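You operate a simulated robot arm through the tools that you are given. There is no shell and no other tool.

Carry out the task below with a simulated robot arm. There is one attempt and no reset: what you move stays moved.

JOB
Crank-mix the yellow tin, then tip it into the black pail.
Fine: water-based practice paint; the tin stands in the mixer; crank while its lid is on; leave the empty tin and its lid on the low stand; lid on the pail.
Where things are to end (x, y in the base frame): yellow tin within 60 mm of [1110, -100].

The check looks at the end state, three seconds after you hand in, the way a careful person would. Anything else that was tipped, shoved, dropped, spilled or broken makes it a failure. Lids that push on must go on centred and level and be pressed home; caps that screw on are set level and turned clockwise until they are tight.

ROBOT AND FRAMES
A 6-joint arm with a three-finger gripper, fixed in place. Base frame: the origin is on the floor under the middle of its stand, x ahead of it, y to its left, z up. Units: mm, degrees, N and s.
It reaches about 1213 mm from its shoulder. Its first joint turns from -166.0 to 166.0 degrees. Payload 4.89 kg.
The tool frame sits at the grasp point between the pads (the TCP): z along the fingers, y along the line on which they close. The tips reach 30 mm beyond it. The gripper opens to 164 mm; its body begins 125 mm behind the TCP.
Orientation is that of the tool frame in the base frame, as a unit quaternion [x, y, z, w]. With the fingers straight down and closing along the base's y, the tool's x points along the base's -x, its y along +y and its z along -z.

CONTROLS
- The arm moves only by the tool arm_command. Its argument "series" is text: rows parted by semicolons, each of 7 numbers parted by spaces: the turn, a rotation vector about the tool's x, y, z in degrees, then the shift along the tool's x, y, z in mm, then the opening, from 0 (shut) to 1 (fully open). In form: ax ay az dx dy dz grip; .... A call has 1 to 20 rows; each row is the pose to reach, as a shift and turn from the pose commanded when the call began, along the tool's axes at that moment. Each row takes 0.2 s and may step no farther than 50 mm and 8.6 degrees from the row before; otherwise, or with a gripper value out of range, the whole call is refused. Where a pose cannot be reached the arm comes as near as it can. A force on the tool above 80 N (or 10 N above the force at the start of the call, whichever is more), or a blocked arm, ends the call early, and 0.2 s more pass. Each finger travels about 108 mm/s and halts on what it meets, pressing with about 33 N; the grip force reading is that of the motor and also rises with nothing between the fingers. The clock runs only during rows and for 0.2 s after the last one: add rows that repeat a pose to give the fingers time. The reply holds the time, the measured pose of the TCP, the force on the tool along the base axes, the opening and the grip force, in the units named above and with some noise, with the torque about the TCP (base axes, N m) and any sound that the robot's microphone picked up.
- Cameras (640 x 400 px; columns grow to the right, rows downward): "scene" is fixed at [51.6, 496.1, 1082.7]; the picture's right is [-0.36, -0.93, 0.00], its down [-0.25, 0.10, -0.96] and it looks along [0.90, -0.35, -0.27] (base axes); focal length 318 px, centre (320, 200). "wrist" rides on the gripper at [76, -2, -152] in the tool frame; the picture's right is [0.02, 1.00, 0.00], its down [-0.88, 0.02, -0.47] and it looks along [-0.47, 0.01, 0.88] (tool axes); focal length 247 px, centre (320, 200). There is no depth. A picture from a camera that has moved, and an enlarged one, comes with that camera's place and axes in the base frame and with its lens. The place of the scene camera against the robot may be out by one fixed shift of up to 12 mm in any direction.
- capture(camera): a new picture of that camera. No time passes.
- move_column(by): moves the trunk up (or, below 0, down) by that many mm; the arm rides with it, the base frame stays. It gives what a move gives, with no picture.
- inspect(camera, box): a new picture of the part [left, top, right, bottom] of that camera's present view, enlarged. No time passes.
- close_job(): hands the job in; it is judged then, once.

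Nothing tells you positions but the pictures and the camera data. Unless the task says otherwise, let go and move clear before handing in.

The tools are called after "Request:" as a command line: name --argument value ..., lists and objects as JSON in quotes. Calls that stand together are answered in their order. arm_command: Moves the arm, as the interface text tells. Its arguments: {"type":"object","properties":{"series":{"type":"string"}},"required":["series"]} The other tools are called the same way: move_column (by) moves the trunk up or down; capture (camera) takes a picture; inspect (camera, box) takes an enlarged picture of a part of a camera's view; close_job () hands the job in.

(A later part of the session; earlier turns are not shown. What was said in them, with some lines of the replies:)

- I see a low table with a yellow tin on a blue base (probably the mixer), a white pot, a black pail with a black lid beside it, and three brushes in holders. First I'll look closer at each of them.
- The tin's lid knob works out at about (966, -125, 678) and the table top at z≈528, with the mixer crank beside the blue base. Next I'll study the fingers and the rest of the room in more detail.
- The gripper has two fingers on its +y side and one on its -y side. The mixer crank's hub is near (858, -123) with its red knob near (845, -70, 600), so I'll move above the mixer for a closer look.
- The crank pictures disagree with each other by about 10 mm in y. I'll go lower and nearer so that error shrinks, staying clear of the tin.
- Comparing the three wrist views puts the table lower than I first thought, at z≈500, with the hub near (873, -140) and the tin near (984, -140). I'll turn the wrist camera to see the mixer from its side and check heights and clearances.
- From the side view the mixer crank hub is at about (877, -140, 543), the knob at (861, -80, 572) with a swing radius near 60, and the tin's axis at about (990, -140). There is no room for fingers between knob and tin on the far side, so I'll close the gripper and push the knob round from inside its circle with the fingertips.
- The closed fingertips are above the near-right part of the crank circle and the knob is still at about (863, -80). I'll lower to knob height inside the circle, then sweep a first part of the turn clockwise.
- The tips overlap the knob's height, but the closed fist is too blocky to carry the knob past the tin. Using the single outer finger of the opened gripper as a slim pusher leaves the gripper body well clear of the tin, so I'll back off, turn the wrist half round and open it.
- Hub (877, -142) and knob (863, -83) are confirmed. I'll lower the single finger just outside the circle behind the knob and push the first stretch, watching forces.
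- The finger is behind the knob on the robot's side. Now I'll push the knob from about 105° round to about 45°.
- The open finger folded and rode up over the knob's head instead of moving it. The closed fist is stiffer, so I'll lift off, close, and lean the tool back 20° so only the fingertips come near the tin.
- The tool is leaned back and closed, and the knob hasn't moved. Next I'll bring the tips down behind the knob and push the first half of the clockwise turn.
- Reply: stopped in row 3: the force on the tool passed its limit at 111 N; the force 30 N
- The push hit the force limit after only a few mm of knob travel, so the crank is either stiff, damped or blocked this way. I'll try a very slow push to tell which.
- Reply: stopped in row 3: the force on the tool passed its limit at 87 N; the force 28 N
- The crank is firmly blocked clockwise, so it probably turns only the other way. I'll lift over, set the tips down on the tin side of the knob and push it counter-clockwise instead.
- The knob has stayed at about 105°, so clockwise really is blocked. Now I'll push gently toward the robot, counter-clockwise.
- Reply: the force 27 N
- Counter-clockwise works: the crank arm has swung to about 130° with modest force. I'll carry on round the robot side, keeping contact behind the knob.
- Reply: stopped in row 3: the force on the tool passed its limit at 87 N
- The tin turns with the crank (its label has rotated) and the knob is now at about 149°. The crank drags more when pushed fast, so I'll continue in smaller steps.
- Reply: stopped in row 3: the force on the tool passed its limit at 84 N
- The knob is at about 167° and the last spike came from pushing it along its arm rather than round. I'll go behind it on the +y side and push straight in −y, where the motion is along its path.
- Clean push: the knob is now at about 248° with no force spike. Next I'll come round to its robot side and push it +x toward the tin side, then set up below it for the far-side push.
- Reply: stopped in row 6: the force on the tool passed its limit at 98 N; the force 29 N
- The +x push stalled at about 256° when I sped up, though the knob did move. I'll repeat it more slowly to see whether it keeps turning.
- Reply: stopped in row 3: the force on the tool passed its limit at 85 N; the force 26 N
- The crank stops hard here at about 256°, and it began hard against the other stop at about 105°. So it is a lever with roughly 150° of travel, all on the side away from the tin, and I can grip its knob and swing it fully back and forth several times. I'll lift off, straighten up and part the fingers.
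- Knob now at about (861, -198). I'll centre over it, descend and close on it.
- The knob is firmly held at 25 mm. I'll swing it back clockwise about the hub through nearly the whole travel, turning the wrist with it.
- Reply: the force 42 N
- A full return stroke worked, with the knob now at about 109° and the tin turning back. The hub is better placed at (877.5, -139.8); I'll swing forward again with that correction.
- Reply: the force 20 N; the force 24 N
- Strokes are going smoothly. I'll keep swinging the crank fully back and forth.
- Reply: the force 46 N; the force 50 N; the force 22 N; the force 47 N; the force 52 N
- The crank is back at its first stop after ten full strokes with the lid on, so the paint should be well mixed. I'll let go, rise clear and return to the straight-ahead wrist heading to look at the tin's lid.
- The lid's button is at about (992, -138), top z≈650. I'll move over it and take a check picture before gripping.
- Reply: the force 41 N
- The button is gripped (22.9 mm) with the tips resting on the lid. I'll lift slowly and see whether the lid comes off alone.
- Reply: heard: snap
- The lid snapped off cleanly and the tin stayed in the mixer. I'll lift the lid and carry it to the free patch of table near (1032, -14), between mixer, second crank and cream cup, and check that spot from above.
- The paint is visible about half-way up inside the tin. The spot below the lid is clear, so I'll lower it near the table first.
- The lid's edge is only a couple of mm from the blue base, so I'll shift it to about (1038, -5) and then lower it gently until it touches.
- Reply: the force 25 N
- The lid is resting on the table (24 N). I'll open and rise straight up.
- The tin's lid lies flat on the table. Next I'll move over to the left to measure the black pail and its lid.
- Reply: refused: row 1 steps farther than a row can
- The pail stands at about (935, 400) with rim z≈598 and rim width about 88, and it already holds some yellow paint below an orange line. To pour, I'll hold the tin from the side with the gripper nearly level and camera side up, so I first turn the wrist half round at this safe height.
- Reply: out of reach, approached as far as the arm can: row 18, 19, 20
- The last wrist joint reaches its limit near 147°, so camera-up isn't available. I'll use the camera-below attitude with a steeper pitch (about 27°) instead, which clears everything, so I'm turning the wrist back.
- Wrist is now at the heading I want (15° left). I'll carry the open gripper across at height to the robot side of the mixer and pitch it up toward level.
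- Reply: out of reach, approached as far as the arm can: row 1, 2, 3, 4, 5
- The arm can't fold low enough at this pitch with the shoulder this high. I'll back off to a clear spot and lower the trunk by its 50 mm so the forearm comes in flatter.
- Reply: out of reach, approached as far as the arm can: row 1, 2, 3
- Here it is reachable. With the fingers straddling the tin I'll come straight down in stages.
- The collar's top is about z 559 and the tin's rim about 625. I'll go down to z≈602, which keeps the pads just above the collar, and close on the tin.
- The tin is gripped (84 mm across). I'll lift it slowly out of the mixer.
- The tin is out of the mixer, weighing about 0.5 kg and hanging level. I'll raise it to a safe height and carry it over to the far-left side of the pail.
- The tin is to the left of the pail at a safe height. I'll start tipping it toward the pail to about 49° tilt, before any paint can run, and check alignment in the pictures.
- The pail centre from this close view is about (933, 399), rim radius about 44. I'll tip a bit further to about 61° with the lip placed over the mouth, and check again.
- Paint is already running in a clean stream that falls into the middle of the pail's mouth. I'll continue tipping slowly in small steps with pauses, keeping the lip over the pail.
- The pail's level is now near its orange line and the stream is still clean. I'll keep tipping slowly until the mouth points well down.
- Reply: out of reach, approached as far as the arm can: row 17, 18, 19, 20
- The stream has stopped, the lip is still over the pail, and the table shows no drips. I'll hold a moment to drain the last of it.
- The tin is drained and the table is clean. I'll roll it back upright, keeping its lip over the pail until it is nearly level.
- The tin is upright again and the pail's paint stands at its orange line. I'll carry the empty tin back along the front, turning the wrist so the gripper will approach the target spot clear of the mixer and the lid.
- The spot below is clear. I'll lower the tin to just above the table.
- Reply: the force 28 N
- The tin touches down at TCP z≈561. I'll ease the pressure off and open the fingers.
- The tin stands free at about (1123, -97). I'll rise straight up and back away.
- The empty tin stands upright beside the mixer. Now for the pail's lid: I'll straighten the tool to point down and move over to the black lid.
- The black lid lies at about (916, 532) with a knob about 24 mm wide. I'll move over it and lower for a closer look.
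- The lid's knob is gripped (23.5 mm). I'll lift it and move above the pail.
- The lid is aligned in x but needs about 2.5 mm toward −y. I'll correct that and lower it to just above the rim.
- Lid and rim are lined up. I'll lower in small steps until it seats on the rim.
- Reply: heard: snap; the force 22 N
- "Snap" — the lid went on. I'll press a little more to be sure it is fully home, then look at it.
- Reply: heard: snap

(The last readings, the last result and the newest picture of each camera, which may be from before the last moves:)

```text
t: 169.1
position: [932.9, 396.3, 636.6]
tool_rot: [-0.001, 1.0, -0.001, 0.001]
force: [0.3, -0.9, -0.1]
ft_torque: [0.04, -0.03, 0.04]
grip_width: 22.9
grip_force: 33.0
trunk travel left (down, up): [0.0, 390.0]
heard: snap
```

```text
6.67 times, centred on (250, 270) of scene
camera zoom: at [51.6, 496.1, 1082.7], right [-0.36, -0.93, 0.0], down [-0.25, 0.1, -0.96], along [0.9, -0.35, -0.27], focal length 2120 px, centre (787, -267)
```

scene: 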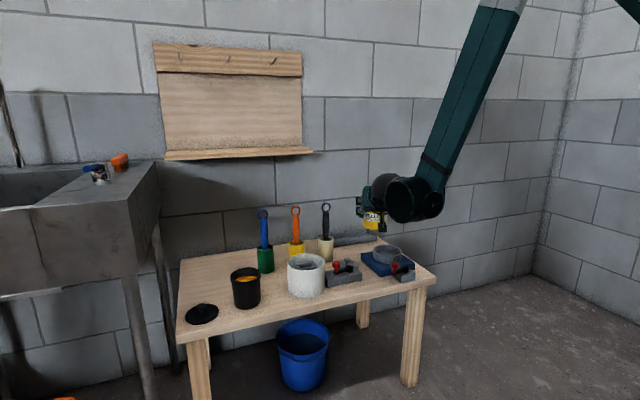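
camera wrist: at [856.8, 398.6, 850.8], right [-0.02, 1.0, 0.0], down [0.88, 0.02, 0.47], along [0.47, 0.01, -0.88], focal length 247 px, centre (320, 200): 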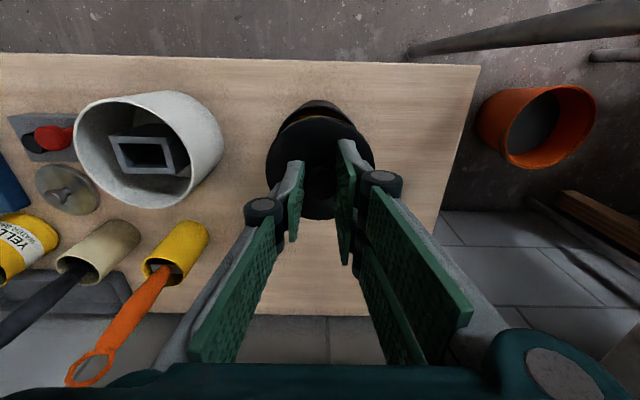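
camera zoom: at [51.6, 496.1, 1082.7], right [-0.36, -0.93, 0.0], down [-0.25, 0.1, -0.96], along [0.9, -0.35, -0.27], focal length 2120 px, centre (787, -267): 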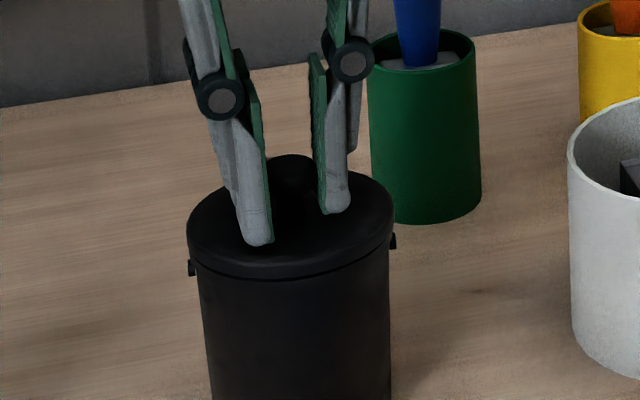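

There was a second "snap", and I suspect it was the lid lifting off again when I eased back up. I'll press down once more and then open the fingers while still pressing, so the lid isn't pulled back up.

Request:
arm_command --series "0 0 0 0 0 2 0; 0 0 0 0 0 4 0; 0 0 0 0 0 6 0; 0 0 0 0 0 6 0"

Request:
inspect --camera "scene" --box '[215, 240, 285, 300]'

```text
t: 170.1
position: [932.9, 396.5, 636.6]
tool_rot: [-0.001, 1.0, -0.001, 0.002]
force: [8.6, 6.7, 30.9]
ft_torque: [0.14, -0.26, 0.04]
grip_width: 23.2
grip_force: 32.4
trunk travel left (down, up): [0.0, 390.0]
```

```text
6.67 times, centred on (250, 270) of scene
camera zoom: at [51.6, 496.1, 1082.7], right [-0.36, -0.93, 0.0], down [-0.25, 0.1, -0.96], along [0.9, -0.35, -0.27], focal length 2120 px, centre (787, -267)
```

zoom: 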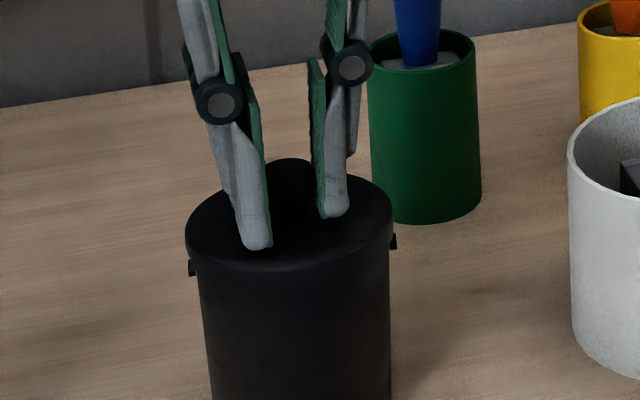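

Request:
arm_command --series "0 0 0 0.5 -0.5 1.5 0; 0 0 0 0.5 -0.5 3 0; 0 0 0 0.5 -0.5 4.5 0; 0 0 0 0.5 -0.5 4.5 0"

Request:
inspect --camera "scene" --box '[215, 240, 285, 300]'

```text
t: 171.1
position: [931.1, 396.1, 631.9]
tool_rot: [-0.001, 1.0, -0.001, 0.002]
force: [14.7, 11.8, 55.6]
ft_torque: [0.39, -0.36, -0.02]
grip_width: 23.2
grip_force: 32.7
trunk travel left (down, up): [0.0, 390.0]
```

```text
6.67 times, centred on (250, 270) of scene
camera zoom: at [51.6, 496.1, 1082.7], right [-0.36, -0.93, 0.0], down [-0.25, 0.1, -0.96], along [0.9, -0.35, -0.27], focal length 2120 px, centre (787, -267)
```

zoom: 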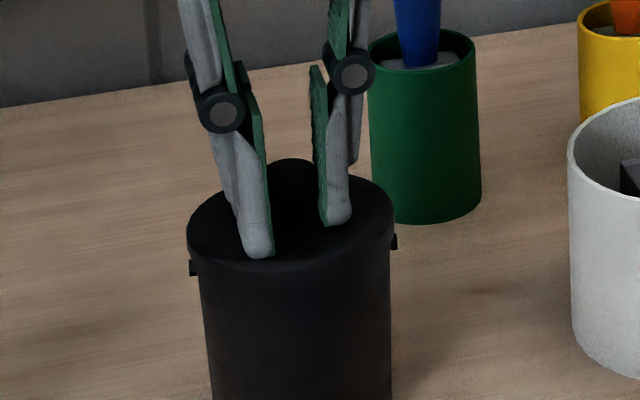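

There is sideways force (+x, +y) while pressing, so the lid wants to sit about 2 mm that way. I'll ease the pressure, shift by that amount and press again.

Request:
arm_command --series "0 0 0 0 0 -3 0; 0 0 0 -1.2 1 -4.5 0; 0 0 0 -2.4 1.9 -4.5 0; 0 0 0 -2.4 1.9 -3 0; 0 0 0 -2.4 1.9 -1 0; 0 0 0 -2.4 1.9 1 0; 0 0 0 -2.4 1.9 1 0"

Request:
inspect --camera "scene" --box '[215, 240, 285, 300]'

```text
t: 172.7
position: [933.9, 398.2, 631.6]
tool_rot: [-0.001, 1.0, 0.0, 0.003]
force: [15.2, 5.3, 56.6]
ft_torque: [0.21, -0.35, 0.01]
grip_width: 23.0
grip_force: 32.4
trunk travel left (down, up): [0.0, 390.0]
```

```text
6.67 times, centred on (250, 270) of scene
camera zoom: at [51.6, 496.1, 1082.7], right [-0.36, -0.93, 0.0], down [-0.25, 0.1, -0.96], along [0.9, -0.35, -0.27], focal length 2120 px, centre (787, -267)
```

zoom: 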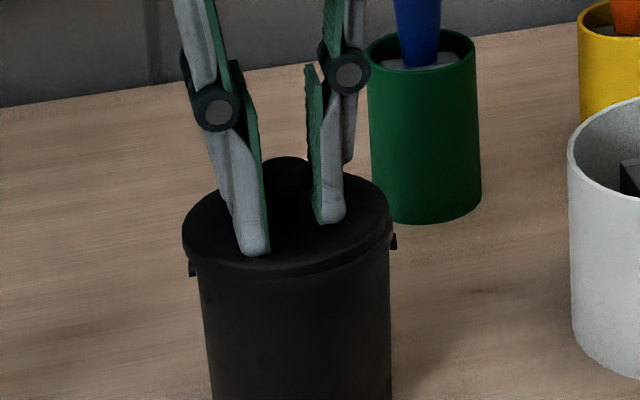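

The shift was wrong: the lid is now off to one side. I'll lift it clear and look at its alignment from both cameras before setting it down again.

Request:
arm_command --series "0 0 0 0 0 -6 0; 0 0 0 0 0 -14 0; 0 0 0 1 -0.7 -24 0; 0 0 0 1.9 -1.4 -34 0; 0 0 0 1.9 -1.4 -34 0"

Request:
inspect --camera "scene" --box '[215, 230, 285, 300]'

Request:
inspect --camera "wrist" --box '[240, 80, 400, 230]'

```text
t: 173.9
position: [933.1, 396.8, 661.5]
tool_rot: [-0.001, 1.0, -0.001, 0.001]
force: [0.0, -0.4, -0.9]
ft_torque: [-0.03, 0.02, 0.01]
grip_width: 23.0
grip_force: 32.6
trunk travel left (down, up): [0.0, 390.0]
```

```text
5.71 times, centred on (250, 265) of scene
camera zoom: at [51.6, 496.1, 1082.7], right [-0.36, -0.93, 0.0], down [-0.25, 0.1, -0.96], along [0.9, -0.35, -0.27], focal length 1818 px, centre (720, -171)
```

zoom: 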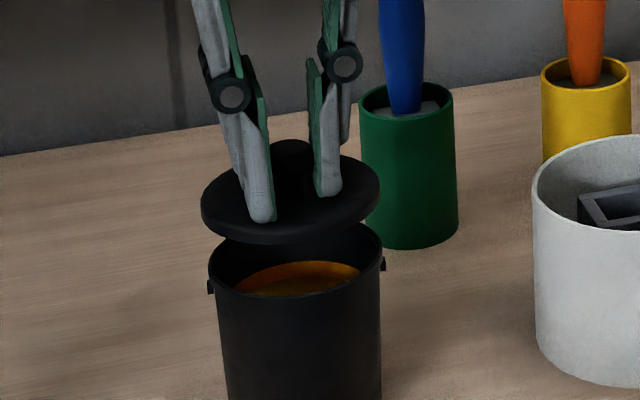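

```text
2.67 times, centred on (320, 155) of wrist
camera zoom: at [856.6, 396.1, 814.4], right [-0.02, 1.0, 0.0], down [0.88, 0.02, 0.47], along [0.47, 0.01, -0.88], focal length 659 px, centre (320, 320)
```

zoom: 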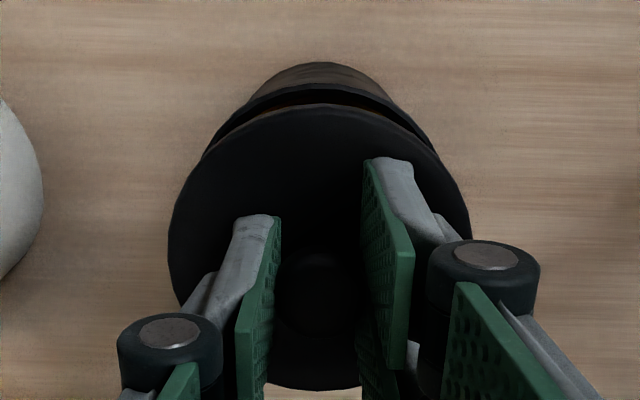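

The lid sits about 2 mm too far in +x in the grip; sideways it is aligned. I'll correct x, lower it onto the rim and press straight down with the fingertips on the lid.

Request:
arm_command --series "0 0 0 1.1 0 4 0; 0 0 0 2.2 0 10 0; 0 0 0 2.2 0 15 0; 0 0 0 2.2 0 18 0; 0 0 0 2.2 0 18 0"

Request:
inspect --camera "scene" --box '[215, 230, 285, 300]'

Request:
inspect --camera "wrist" --box '[240, 80, 400, 230]'

```text
t: 175.1
position: [930.0, 396.2, 644.5]
tool_rot: [-0.001, 1.0, -0.001, 0.0]
force: [0.1, -0.1, 0.0]
ft_torque: [0.0, -0.06, 0.0]
grip_width: 23.0
grip_force: 32.8
trunk travel left (down, up): [0.0, 390.0]
```

```text
5.71 times, centred on (250, 265) of scene
camera zoom: at [51.6, 496.1, 1082.7], right [-0.36, -0.93, 0.0], down [-0.25, 0.1, -0.96], along [0.9, -0.35, -0.27], focal length 1818 px, centre (720, -171)
```

zoom: 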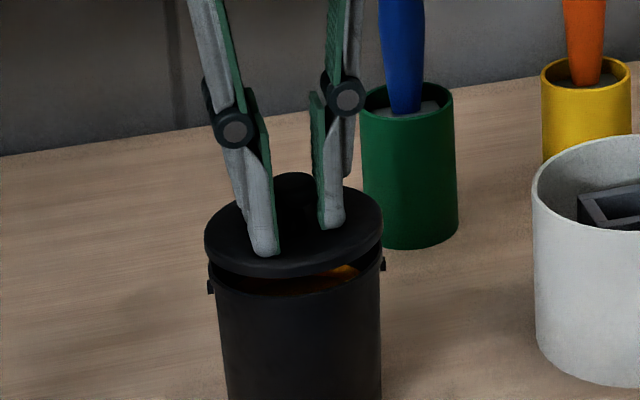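

```text
2.67 times, centred on (320, 155) of wrist
camera zoom: at [853.8, 396.0, 797.0], right [-0.02, 1.0, 0.0], down [0.88, 0.02, 0.47], along [0.47, 0.01, -0.88], focal length 659 px, centre (320, 320)
```

zoom: 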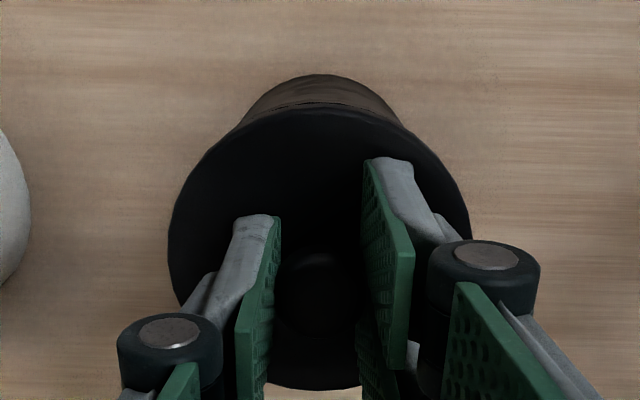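

Now concentric in both views. Pressing down in small steps.

Request:
arm_command --series "0 0 0 0 0 2 0; 0 0 0 0 0 4 0; 0 0 0 0 0 6 0; 0 0 0 0 0 8 0; 0 0 0 0 0 8 0"

Request:
inspect --camera "scene" --box '[215, 240, 285, 300]'

```text
t: 176.3
position: [929.8, 397.6, 638.6]
tool_rot: [-0.001, 1.0, 0.0, 0.0]
force: [-0.4, -0.6, 0.3]
ft_torque: [-0.02, 0.0, 0.02]
grip_width: 23.1
grip_force: 33.1
trunk travel left (down, up): [0.0, 390.0]
```

```text
6.67 times, centred on (250, 270) of scene
camera zoom: at [51.6, 496.1, 1082.7], right [-0.36, -0.93, 0.0], down [-0.25, 0.1, -0.96], along [0.9, -0.35, -0.27], focal length 2120 px, centre (787, -267)
```

zoom: 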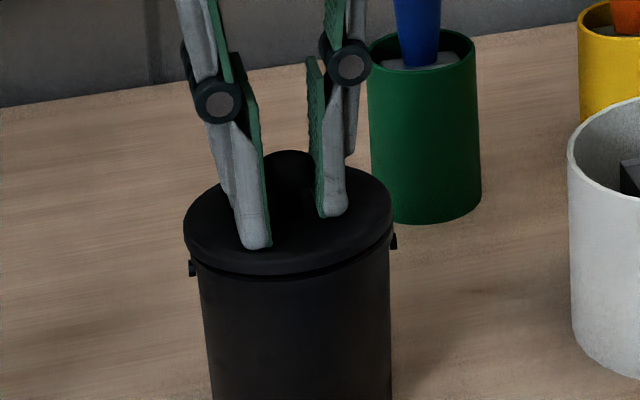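

Request:
arm_command --series "0 0 0 0 -1 0 0; 0 0 0 0 -1 1.5 0; 0 0 0 0 -1 3 0; 0 0 0 0 -1 3 0"

Request:
inspect --camera "scene" --box '[215, 240, 285, 300]'

Request:
inspect --camera "wrist" --box '[240, 80, 400, 230]'

```text
t: 177.3
position: [929.7, 395.9, 631.9]
tool_rot: [-0.001, 1.0, -0.001, 0.001]
force: [0.8, 0.3, 0.9]
ft_torque: [0.02, -0.04, -0.02]
grip_width: 22.9
grip_force: 33.6
trunk travel left (down, up): [0.0, 390.0]
```

```text
6.67 times, centred on (250, 270) of scene
camera zoom: at [51.6, 496.1, 1082.7], right [-0.36, -0.93, 0.0], down [-0.25, 0.1, -0.96], along [0.9, -0.35, -0.27], focal length 2120 px, centre (787, -267)
```

zoom: 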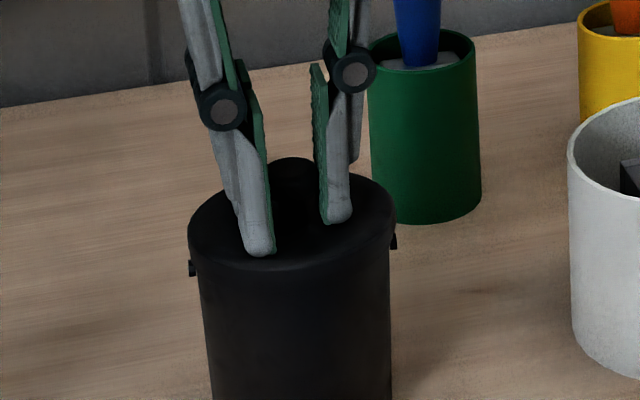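

```text
2.67 times, centred on (320, 155) of wrist
camera zoom: at [853.5, 395.7, 785.6], right [-0.02, 1.0, 0.0], down [0.88, 0.02, 0.47], along [0.47, 0.01, -0.88], focal length 659 px, centre (320, 320)
```

zoom: 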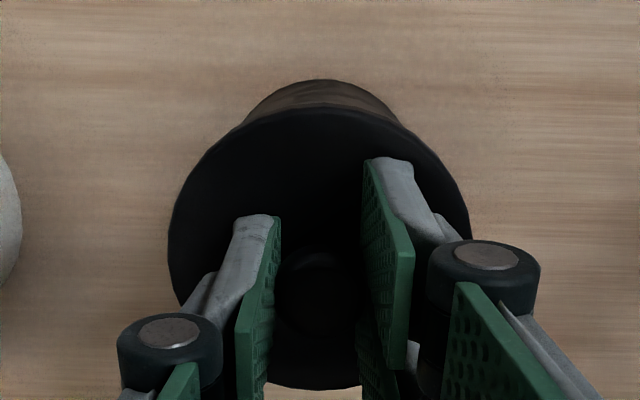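

The lid's skirt has gone over the rim with no side force. Now pressing further to seat it.

Request:
arm_command --series "0 0 0 0 0 1.5 0; 0 0 0 0 0 3 0; 0 0 0 0 0 4.5 0; 0 0 0 0 0 4.5 0"

Request:
inspect --camera "scene" --box '[215, 240, 285, 300]'

```text
t: 178.3
position: [929.6, 396.5, 631.8]
tool_rot: [0.0, 1.0, 0.0, 0.002]
force: [14.2, 6.4, 55.8]
ft_torque: [0.31, -0.26, -0.01]
grip_width: 23.0
grip_force: 32.7
trunk travel left (down, up): [0.0, 390.0]
heard: snap
```

```text
6.67 times, centred on (250, 270) of scene
camera zoom: at [51.6, 496.1, 1082.7], right [-0.36, -0.93, 0.0], down [-0.25, 0.1, -0.96], along [0.9, -0.35, -0.27], focal length 2120 px, centre (787, -267)
```

zoom: 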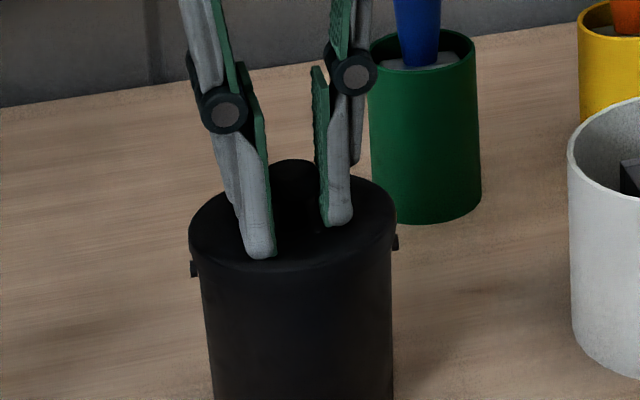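

"Snap" again, under 56 N. I'll ease off only part of the pressure, open the fingers while still pressing lightly, then rise.

Request:
arm_command --series "0 0 0 0 0 -2 0; 0 0 0 0 0 -3.5 0; 0 0 0 0 0 -3.5 0.15; 0 0 0 0 0 -3.5 0.3; 0 0 0 0 0 -3.5 0.4; 0 0 0 0 0 -3.5 0.4; 0 0 0 0 0 -3.5 0.4"

Request:
inspect --camera "scene" --box '[215, 240, 285, 300]'

```text
t: 179.9
position: [930.4, 395.3, 632.6]
tool_rot: [-0.001, 1.0, -0.001, 0.001]
force: [-3.0, -1.7, 6.6]
ft_torque: [0.05, 0.11, 0.05]
grip_width: 64.7
grip_force: 0.1
trunk travel left (down, up): [0.0, 390.0]
```

```text
6.67 times, centred on (250, 270) of scene
camera zoom: at [51.6, 496.1, 1082.7], right [-0.36, -0.93, 0.0], down [-0.25, 0.1, -0.96], along [0.9, -0.35, -0.27], focal length 2120 px, centre (787, -267)
```

zoom: 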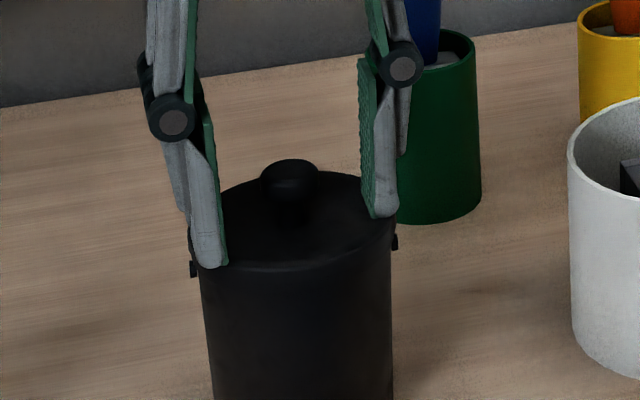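

Released with no sound of unseating. I'll rise and inspect the lid from above and from the side.

Request:
arm_command --series "0 0 0 0 0 -10 0.4; 0 0 0 0 0 -40 0.4; 0 0 0 0 0 -80 0.4; 0 0 0 0 0 -100 0.4; 0 0 0 0 0 -100 0.4"

Request:
inspect --camera "scene" --box '[215, 240, 285, 310]'

Request:
inspect --camera "wrist" --box '[240, 80, 400, 230]'

```text
t: 181.1
position: [930.4, 396.4, 734.6]
tool_rot: [-0.001, 1.0, -0.001, 0.0]
force: [0.3, 0.4, -0.2]
ft_torque: [-0.01, 0.03, 0.01]
grip_width: 65.7
grip_force: 0.2
trunk travel left (down, up): [0.0, 390.0]
```

```text
5.71 times, centred on (250, 275) of scene
camera zoom: at [51.6, 496.1, 1082.7], right [-0.36, -0.93, 0.0], down [-0.25, 0.1, -0.96], along [0.9, -0.35, -0.27], focal length 1818 px, centre (720, -229)
```

zoom: 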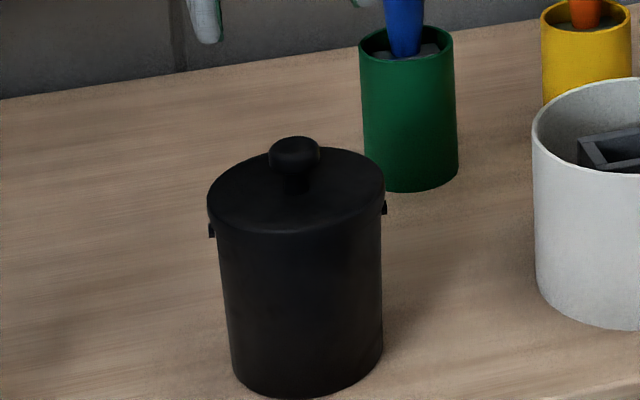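

```text
2.67 times, centred on (320, 155) of wrist
camera zoom: at [853.0, 396.0, 886.6], right [-0.02, 1.0, 0.0], down [0.88, 0.02, 0.47], along [0.47, 0.01, -0.88], focal length 659 px, centre (320, 320)
```

zoom: 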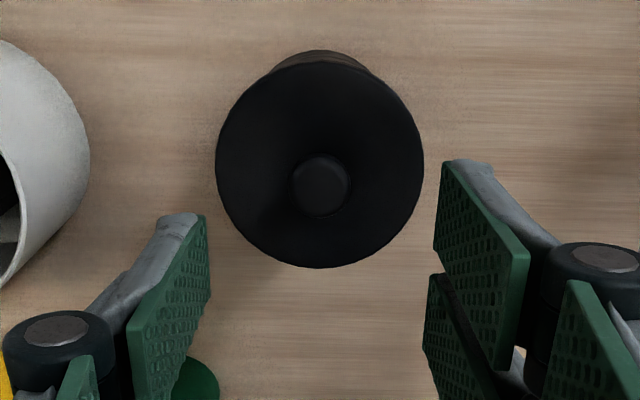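

The lid looks level, centred and flush. I'll back the arm well clear and take a final look at everything.

Request:
arm_command --series "0 0 0 0 0 -40 0.6; 0 0 0 0 0 -80 0.8; 0 0 0 20 -20 -110 1; 0 0 0 50 -55 -120 1; 0 0 0 80 -90 -130 1; 0 0 0 110 -125 -140 1; 0 0 0 140 -160 -150 1; 0 0 0 170 -195 -155 1; 0 0 0 200 -230 -155 1; 0 0 0 215 -265 -155 1; 0 0 0 215 -300 -155 1; 0 0 0 215 -300 -155 1"

Request:
capture --camera "scene"

Request:
capture --camera "wrist"

```text
t: 183.7
position: [715.0, 95.2, 887.6]
tool_rot: [-0.001, 1.0, -0.001, 0.001]
force: [0.1, 0.7, -0.8]
ft_torque: [-0.08, 0.01, 0.03]
grip_width: 164.2
grip_force: 0.1
trunk travel left (down, up): [0.0, 390.0]
```

```text
taken
```

scene: 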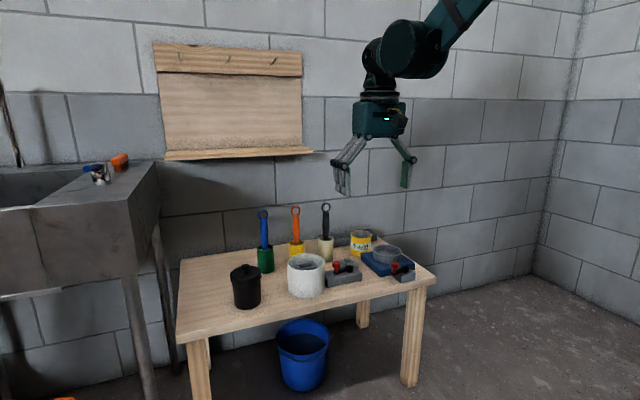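

```text
taken
camera wrist: at [638.5, 94.7, 1039.6], right [-0.02, 1.0, 0.0], down [0.88, 0.02, 0.47], along [0.47, 0.01, -0.88], focal length 247 px, centre (320, 200)
```

wrist: 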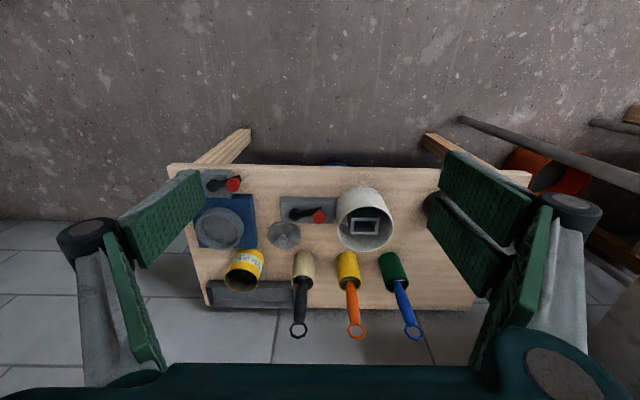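

Request:
inspect --camera "scene" --box '[310, 215, 440, 300]'

Request:
inspect --camera "scene" --box '[180, 235, 310, 325]'

Request:
inspect --camera "wrist" --box '[180, 150, 330, 310]'

Request:
inspect --camera "scene" --box '[220, 255, 270, 315]'

```text
4.71 times, centred on (375, 258) of scene
camera zoom: at [51.6, 496.1, 1082.7], right [-0.36, -0.93, 0.0], down [-0.25, 0.1, -0.96], along [0.9, -0.35, -0.27], focal length 1497 px, centre (61, -71)
```

zoom: 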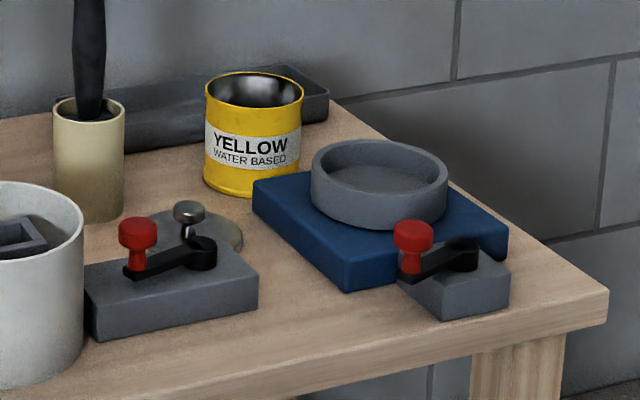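

```text
4.44 times, centred on (245, 280) of scene
camera zoom: at [51.6, 496.1, 1082.7], right [-0.36, -0.93, 0.0], down [-0.25, 0.1, -0.96], along [0.9, -0.35, -0.27], focal length 1414 px, centre (653, -156)
```

zoom: 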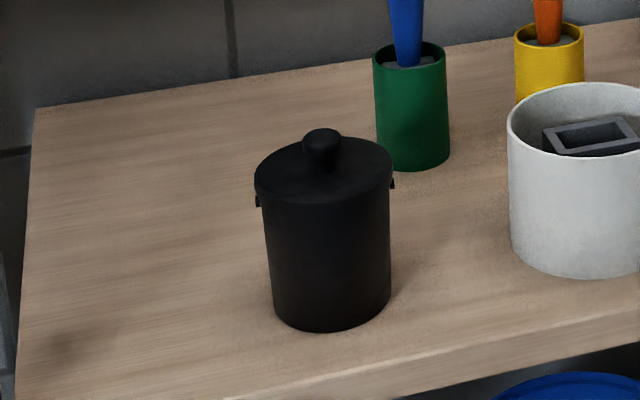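

```text
2.50 times, centred on (255, 230) of wrist
camera zoom: at [638.5, 94.7, 1039.6], right [-0.02, 1.0, 0.0], down [0.88, 0.02, 0.47], along [0.47, 0.01, -0.88], focal length 617 px, centre (482, 125)
```

zoom: 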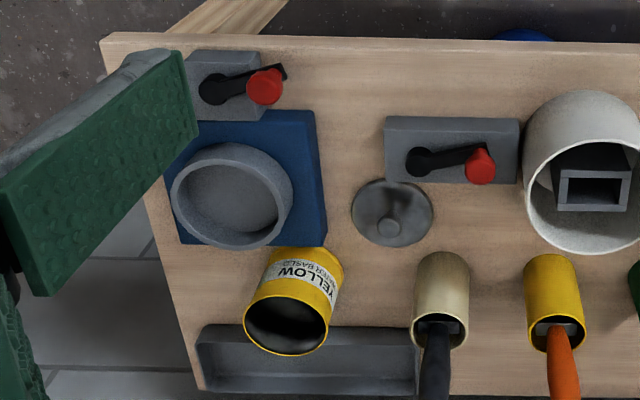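

```text
6.67 times, centred on (245, 285) of scene
camera zoom: at [51.6, 496.1, 1082.7], right [-0.36, -0.93, 0.0], down [-0.25, 0.1, -0.96], along [0.9, -0.35, -0.27], focal length 2120 px, centre (820, -367)
```

zoom: 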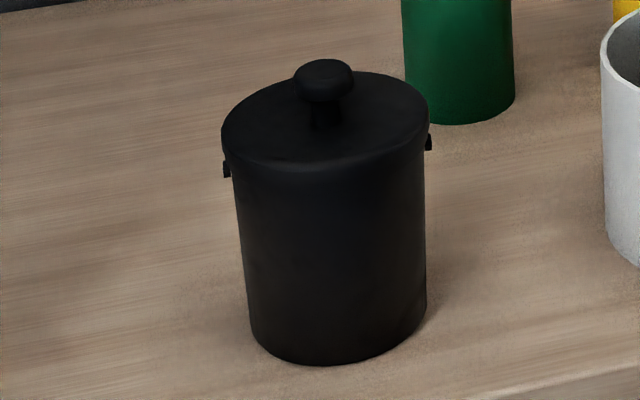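

The job is done, and nothing else looks disturbed or spilled.

- **Mixing:** I swung the mixer crank through ten full strokes with the tin's lid on. It turns only about 150°, so I worked it back and forth. There was no signal for when the paint counts as mixed.
- **Pour:** The paint went into the black pail in a clean stream, and the tin looks empty.
- **Tin and lid:** The tin stands at about (1123, -97), 13 mm from the target, with its lid flat on the table beside it. I took the "low stand" to be this table.
- **Pail lid:** It is on, level and centred. It needed a second try, but snapped home under about 56 N.

The arm is clear, so I'm handing in.

Request:
close_job

```text
The job is handed in.
```

I finished the job and handed it in. I haven't seen the check's result.

- **Mixing:** I swung the mixer crank through ten full strokes with the tin's lid on. It only turns about 150°, so I worked it back and forth. Nothing showed when the paint counts as mixed, so whether ten strokes is enough is my guess.
- **Pouring:** The paint ran into the black pail in a steady stream, and I saw no drips on the table. The tin looks empty.
- **Tin and its lid:** The tin stands upright at about (1123, -97), roughly 13 mm from the target. Its lid lies flat on the table nearby. I took "the low stand" to mean this table.
- **Pail lid:** It looks level and centred. It came off once while I was seating it, so I realigned it and pressed again. It snapped on under about 56 N and stayed on when I let go.

Nothing else looked tipped or shoved in the final pictures; the pail may have moved a millimetre or two while I pressed its lid on. The gripper is empty and clear of the table. The trunk is 50 mm lower than at the start, because I needed that to reach the tin.
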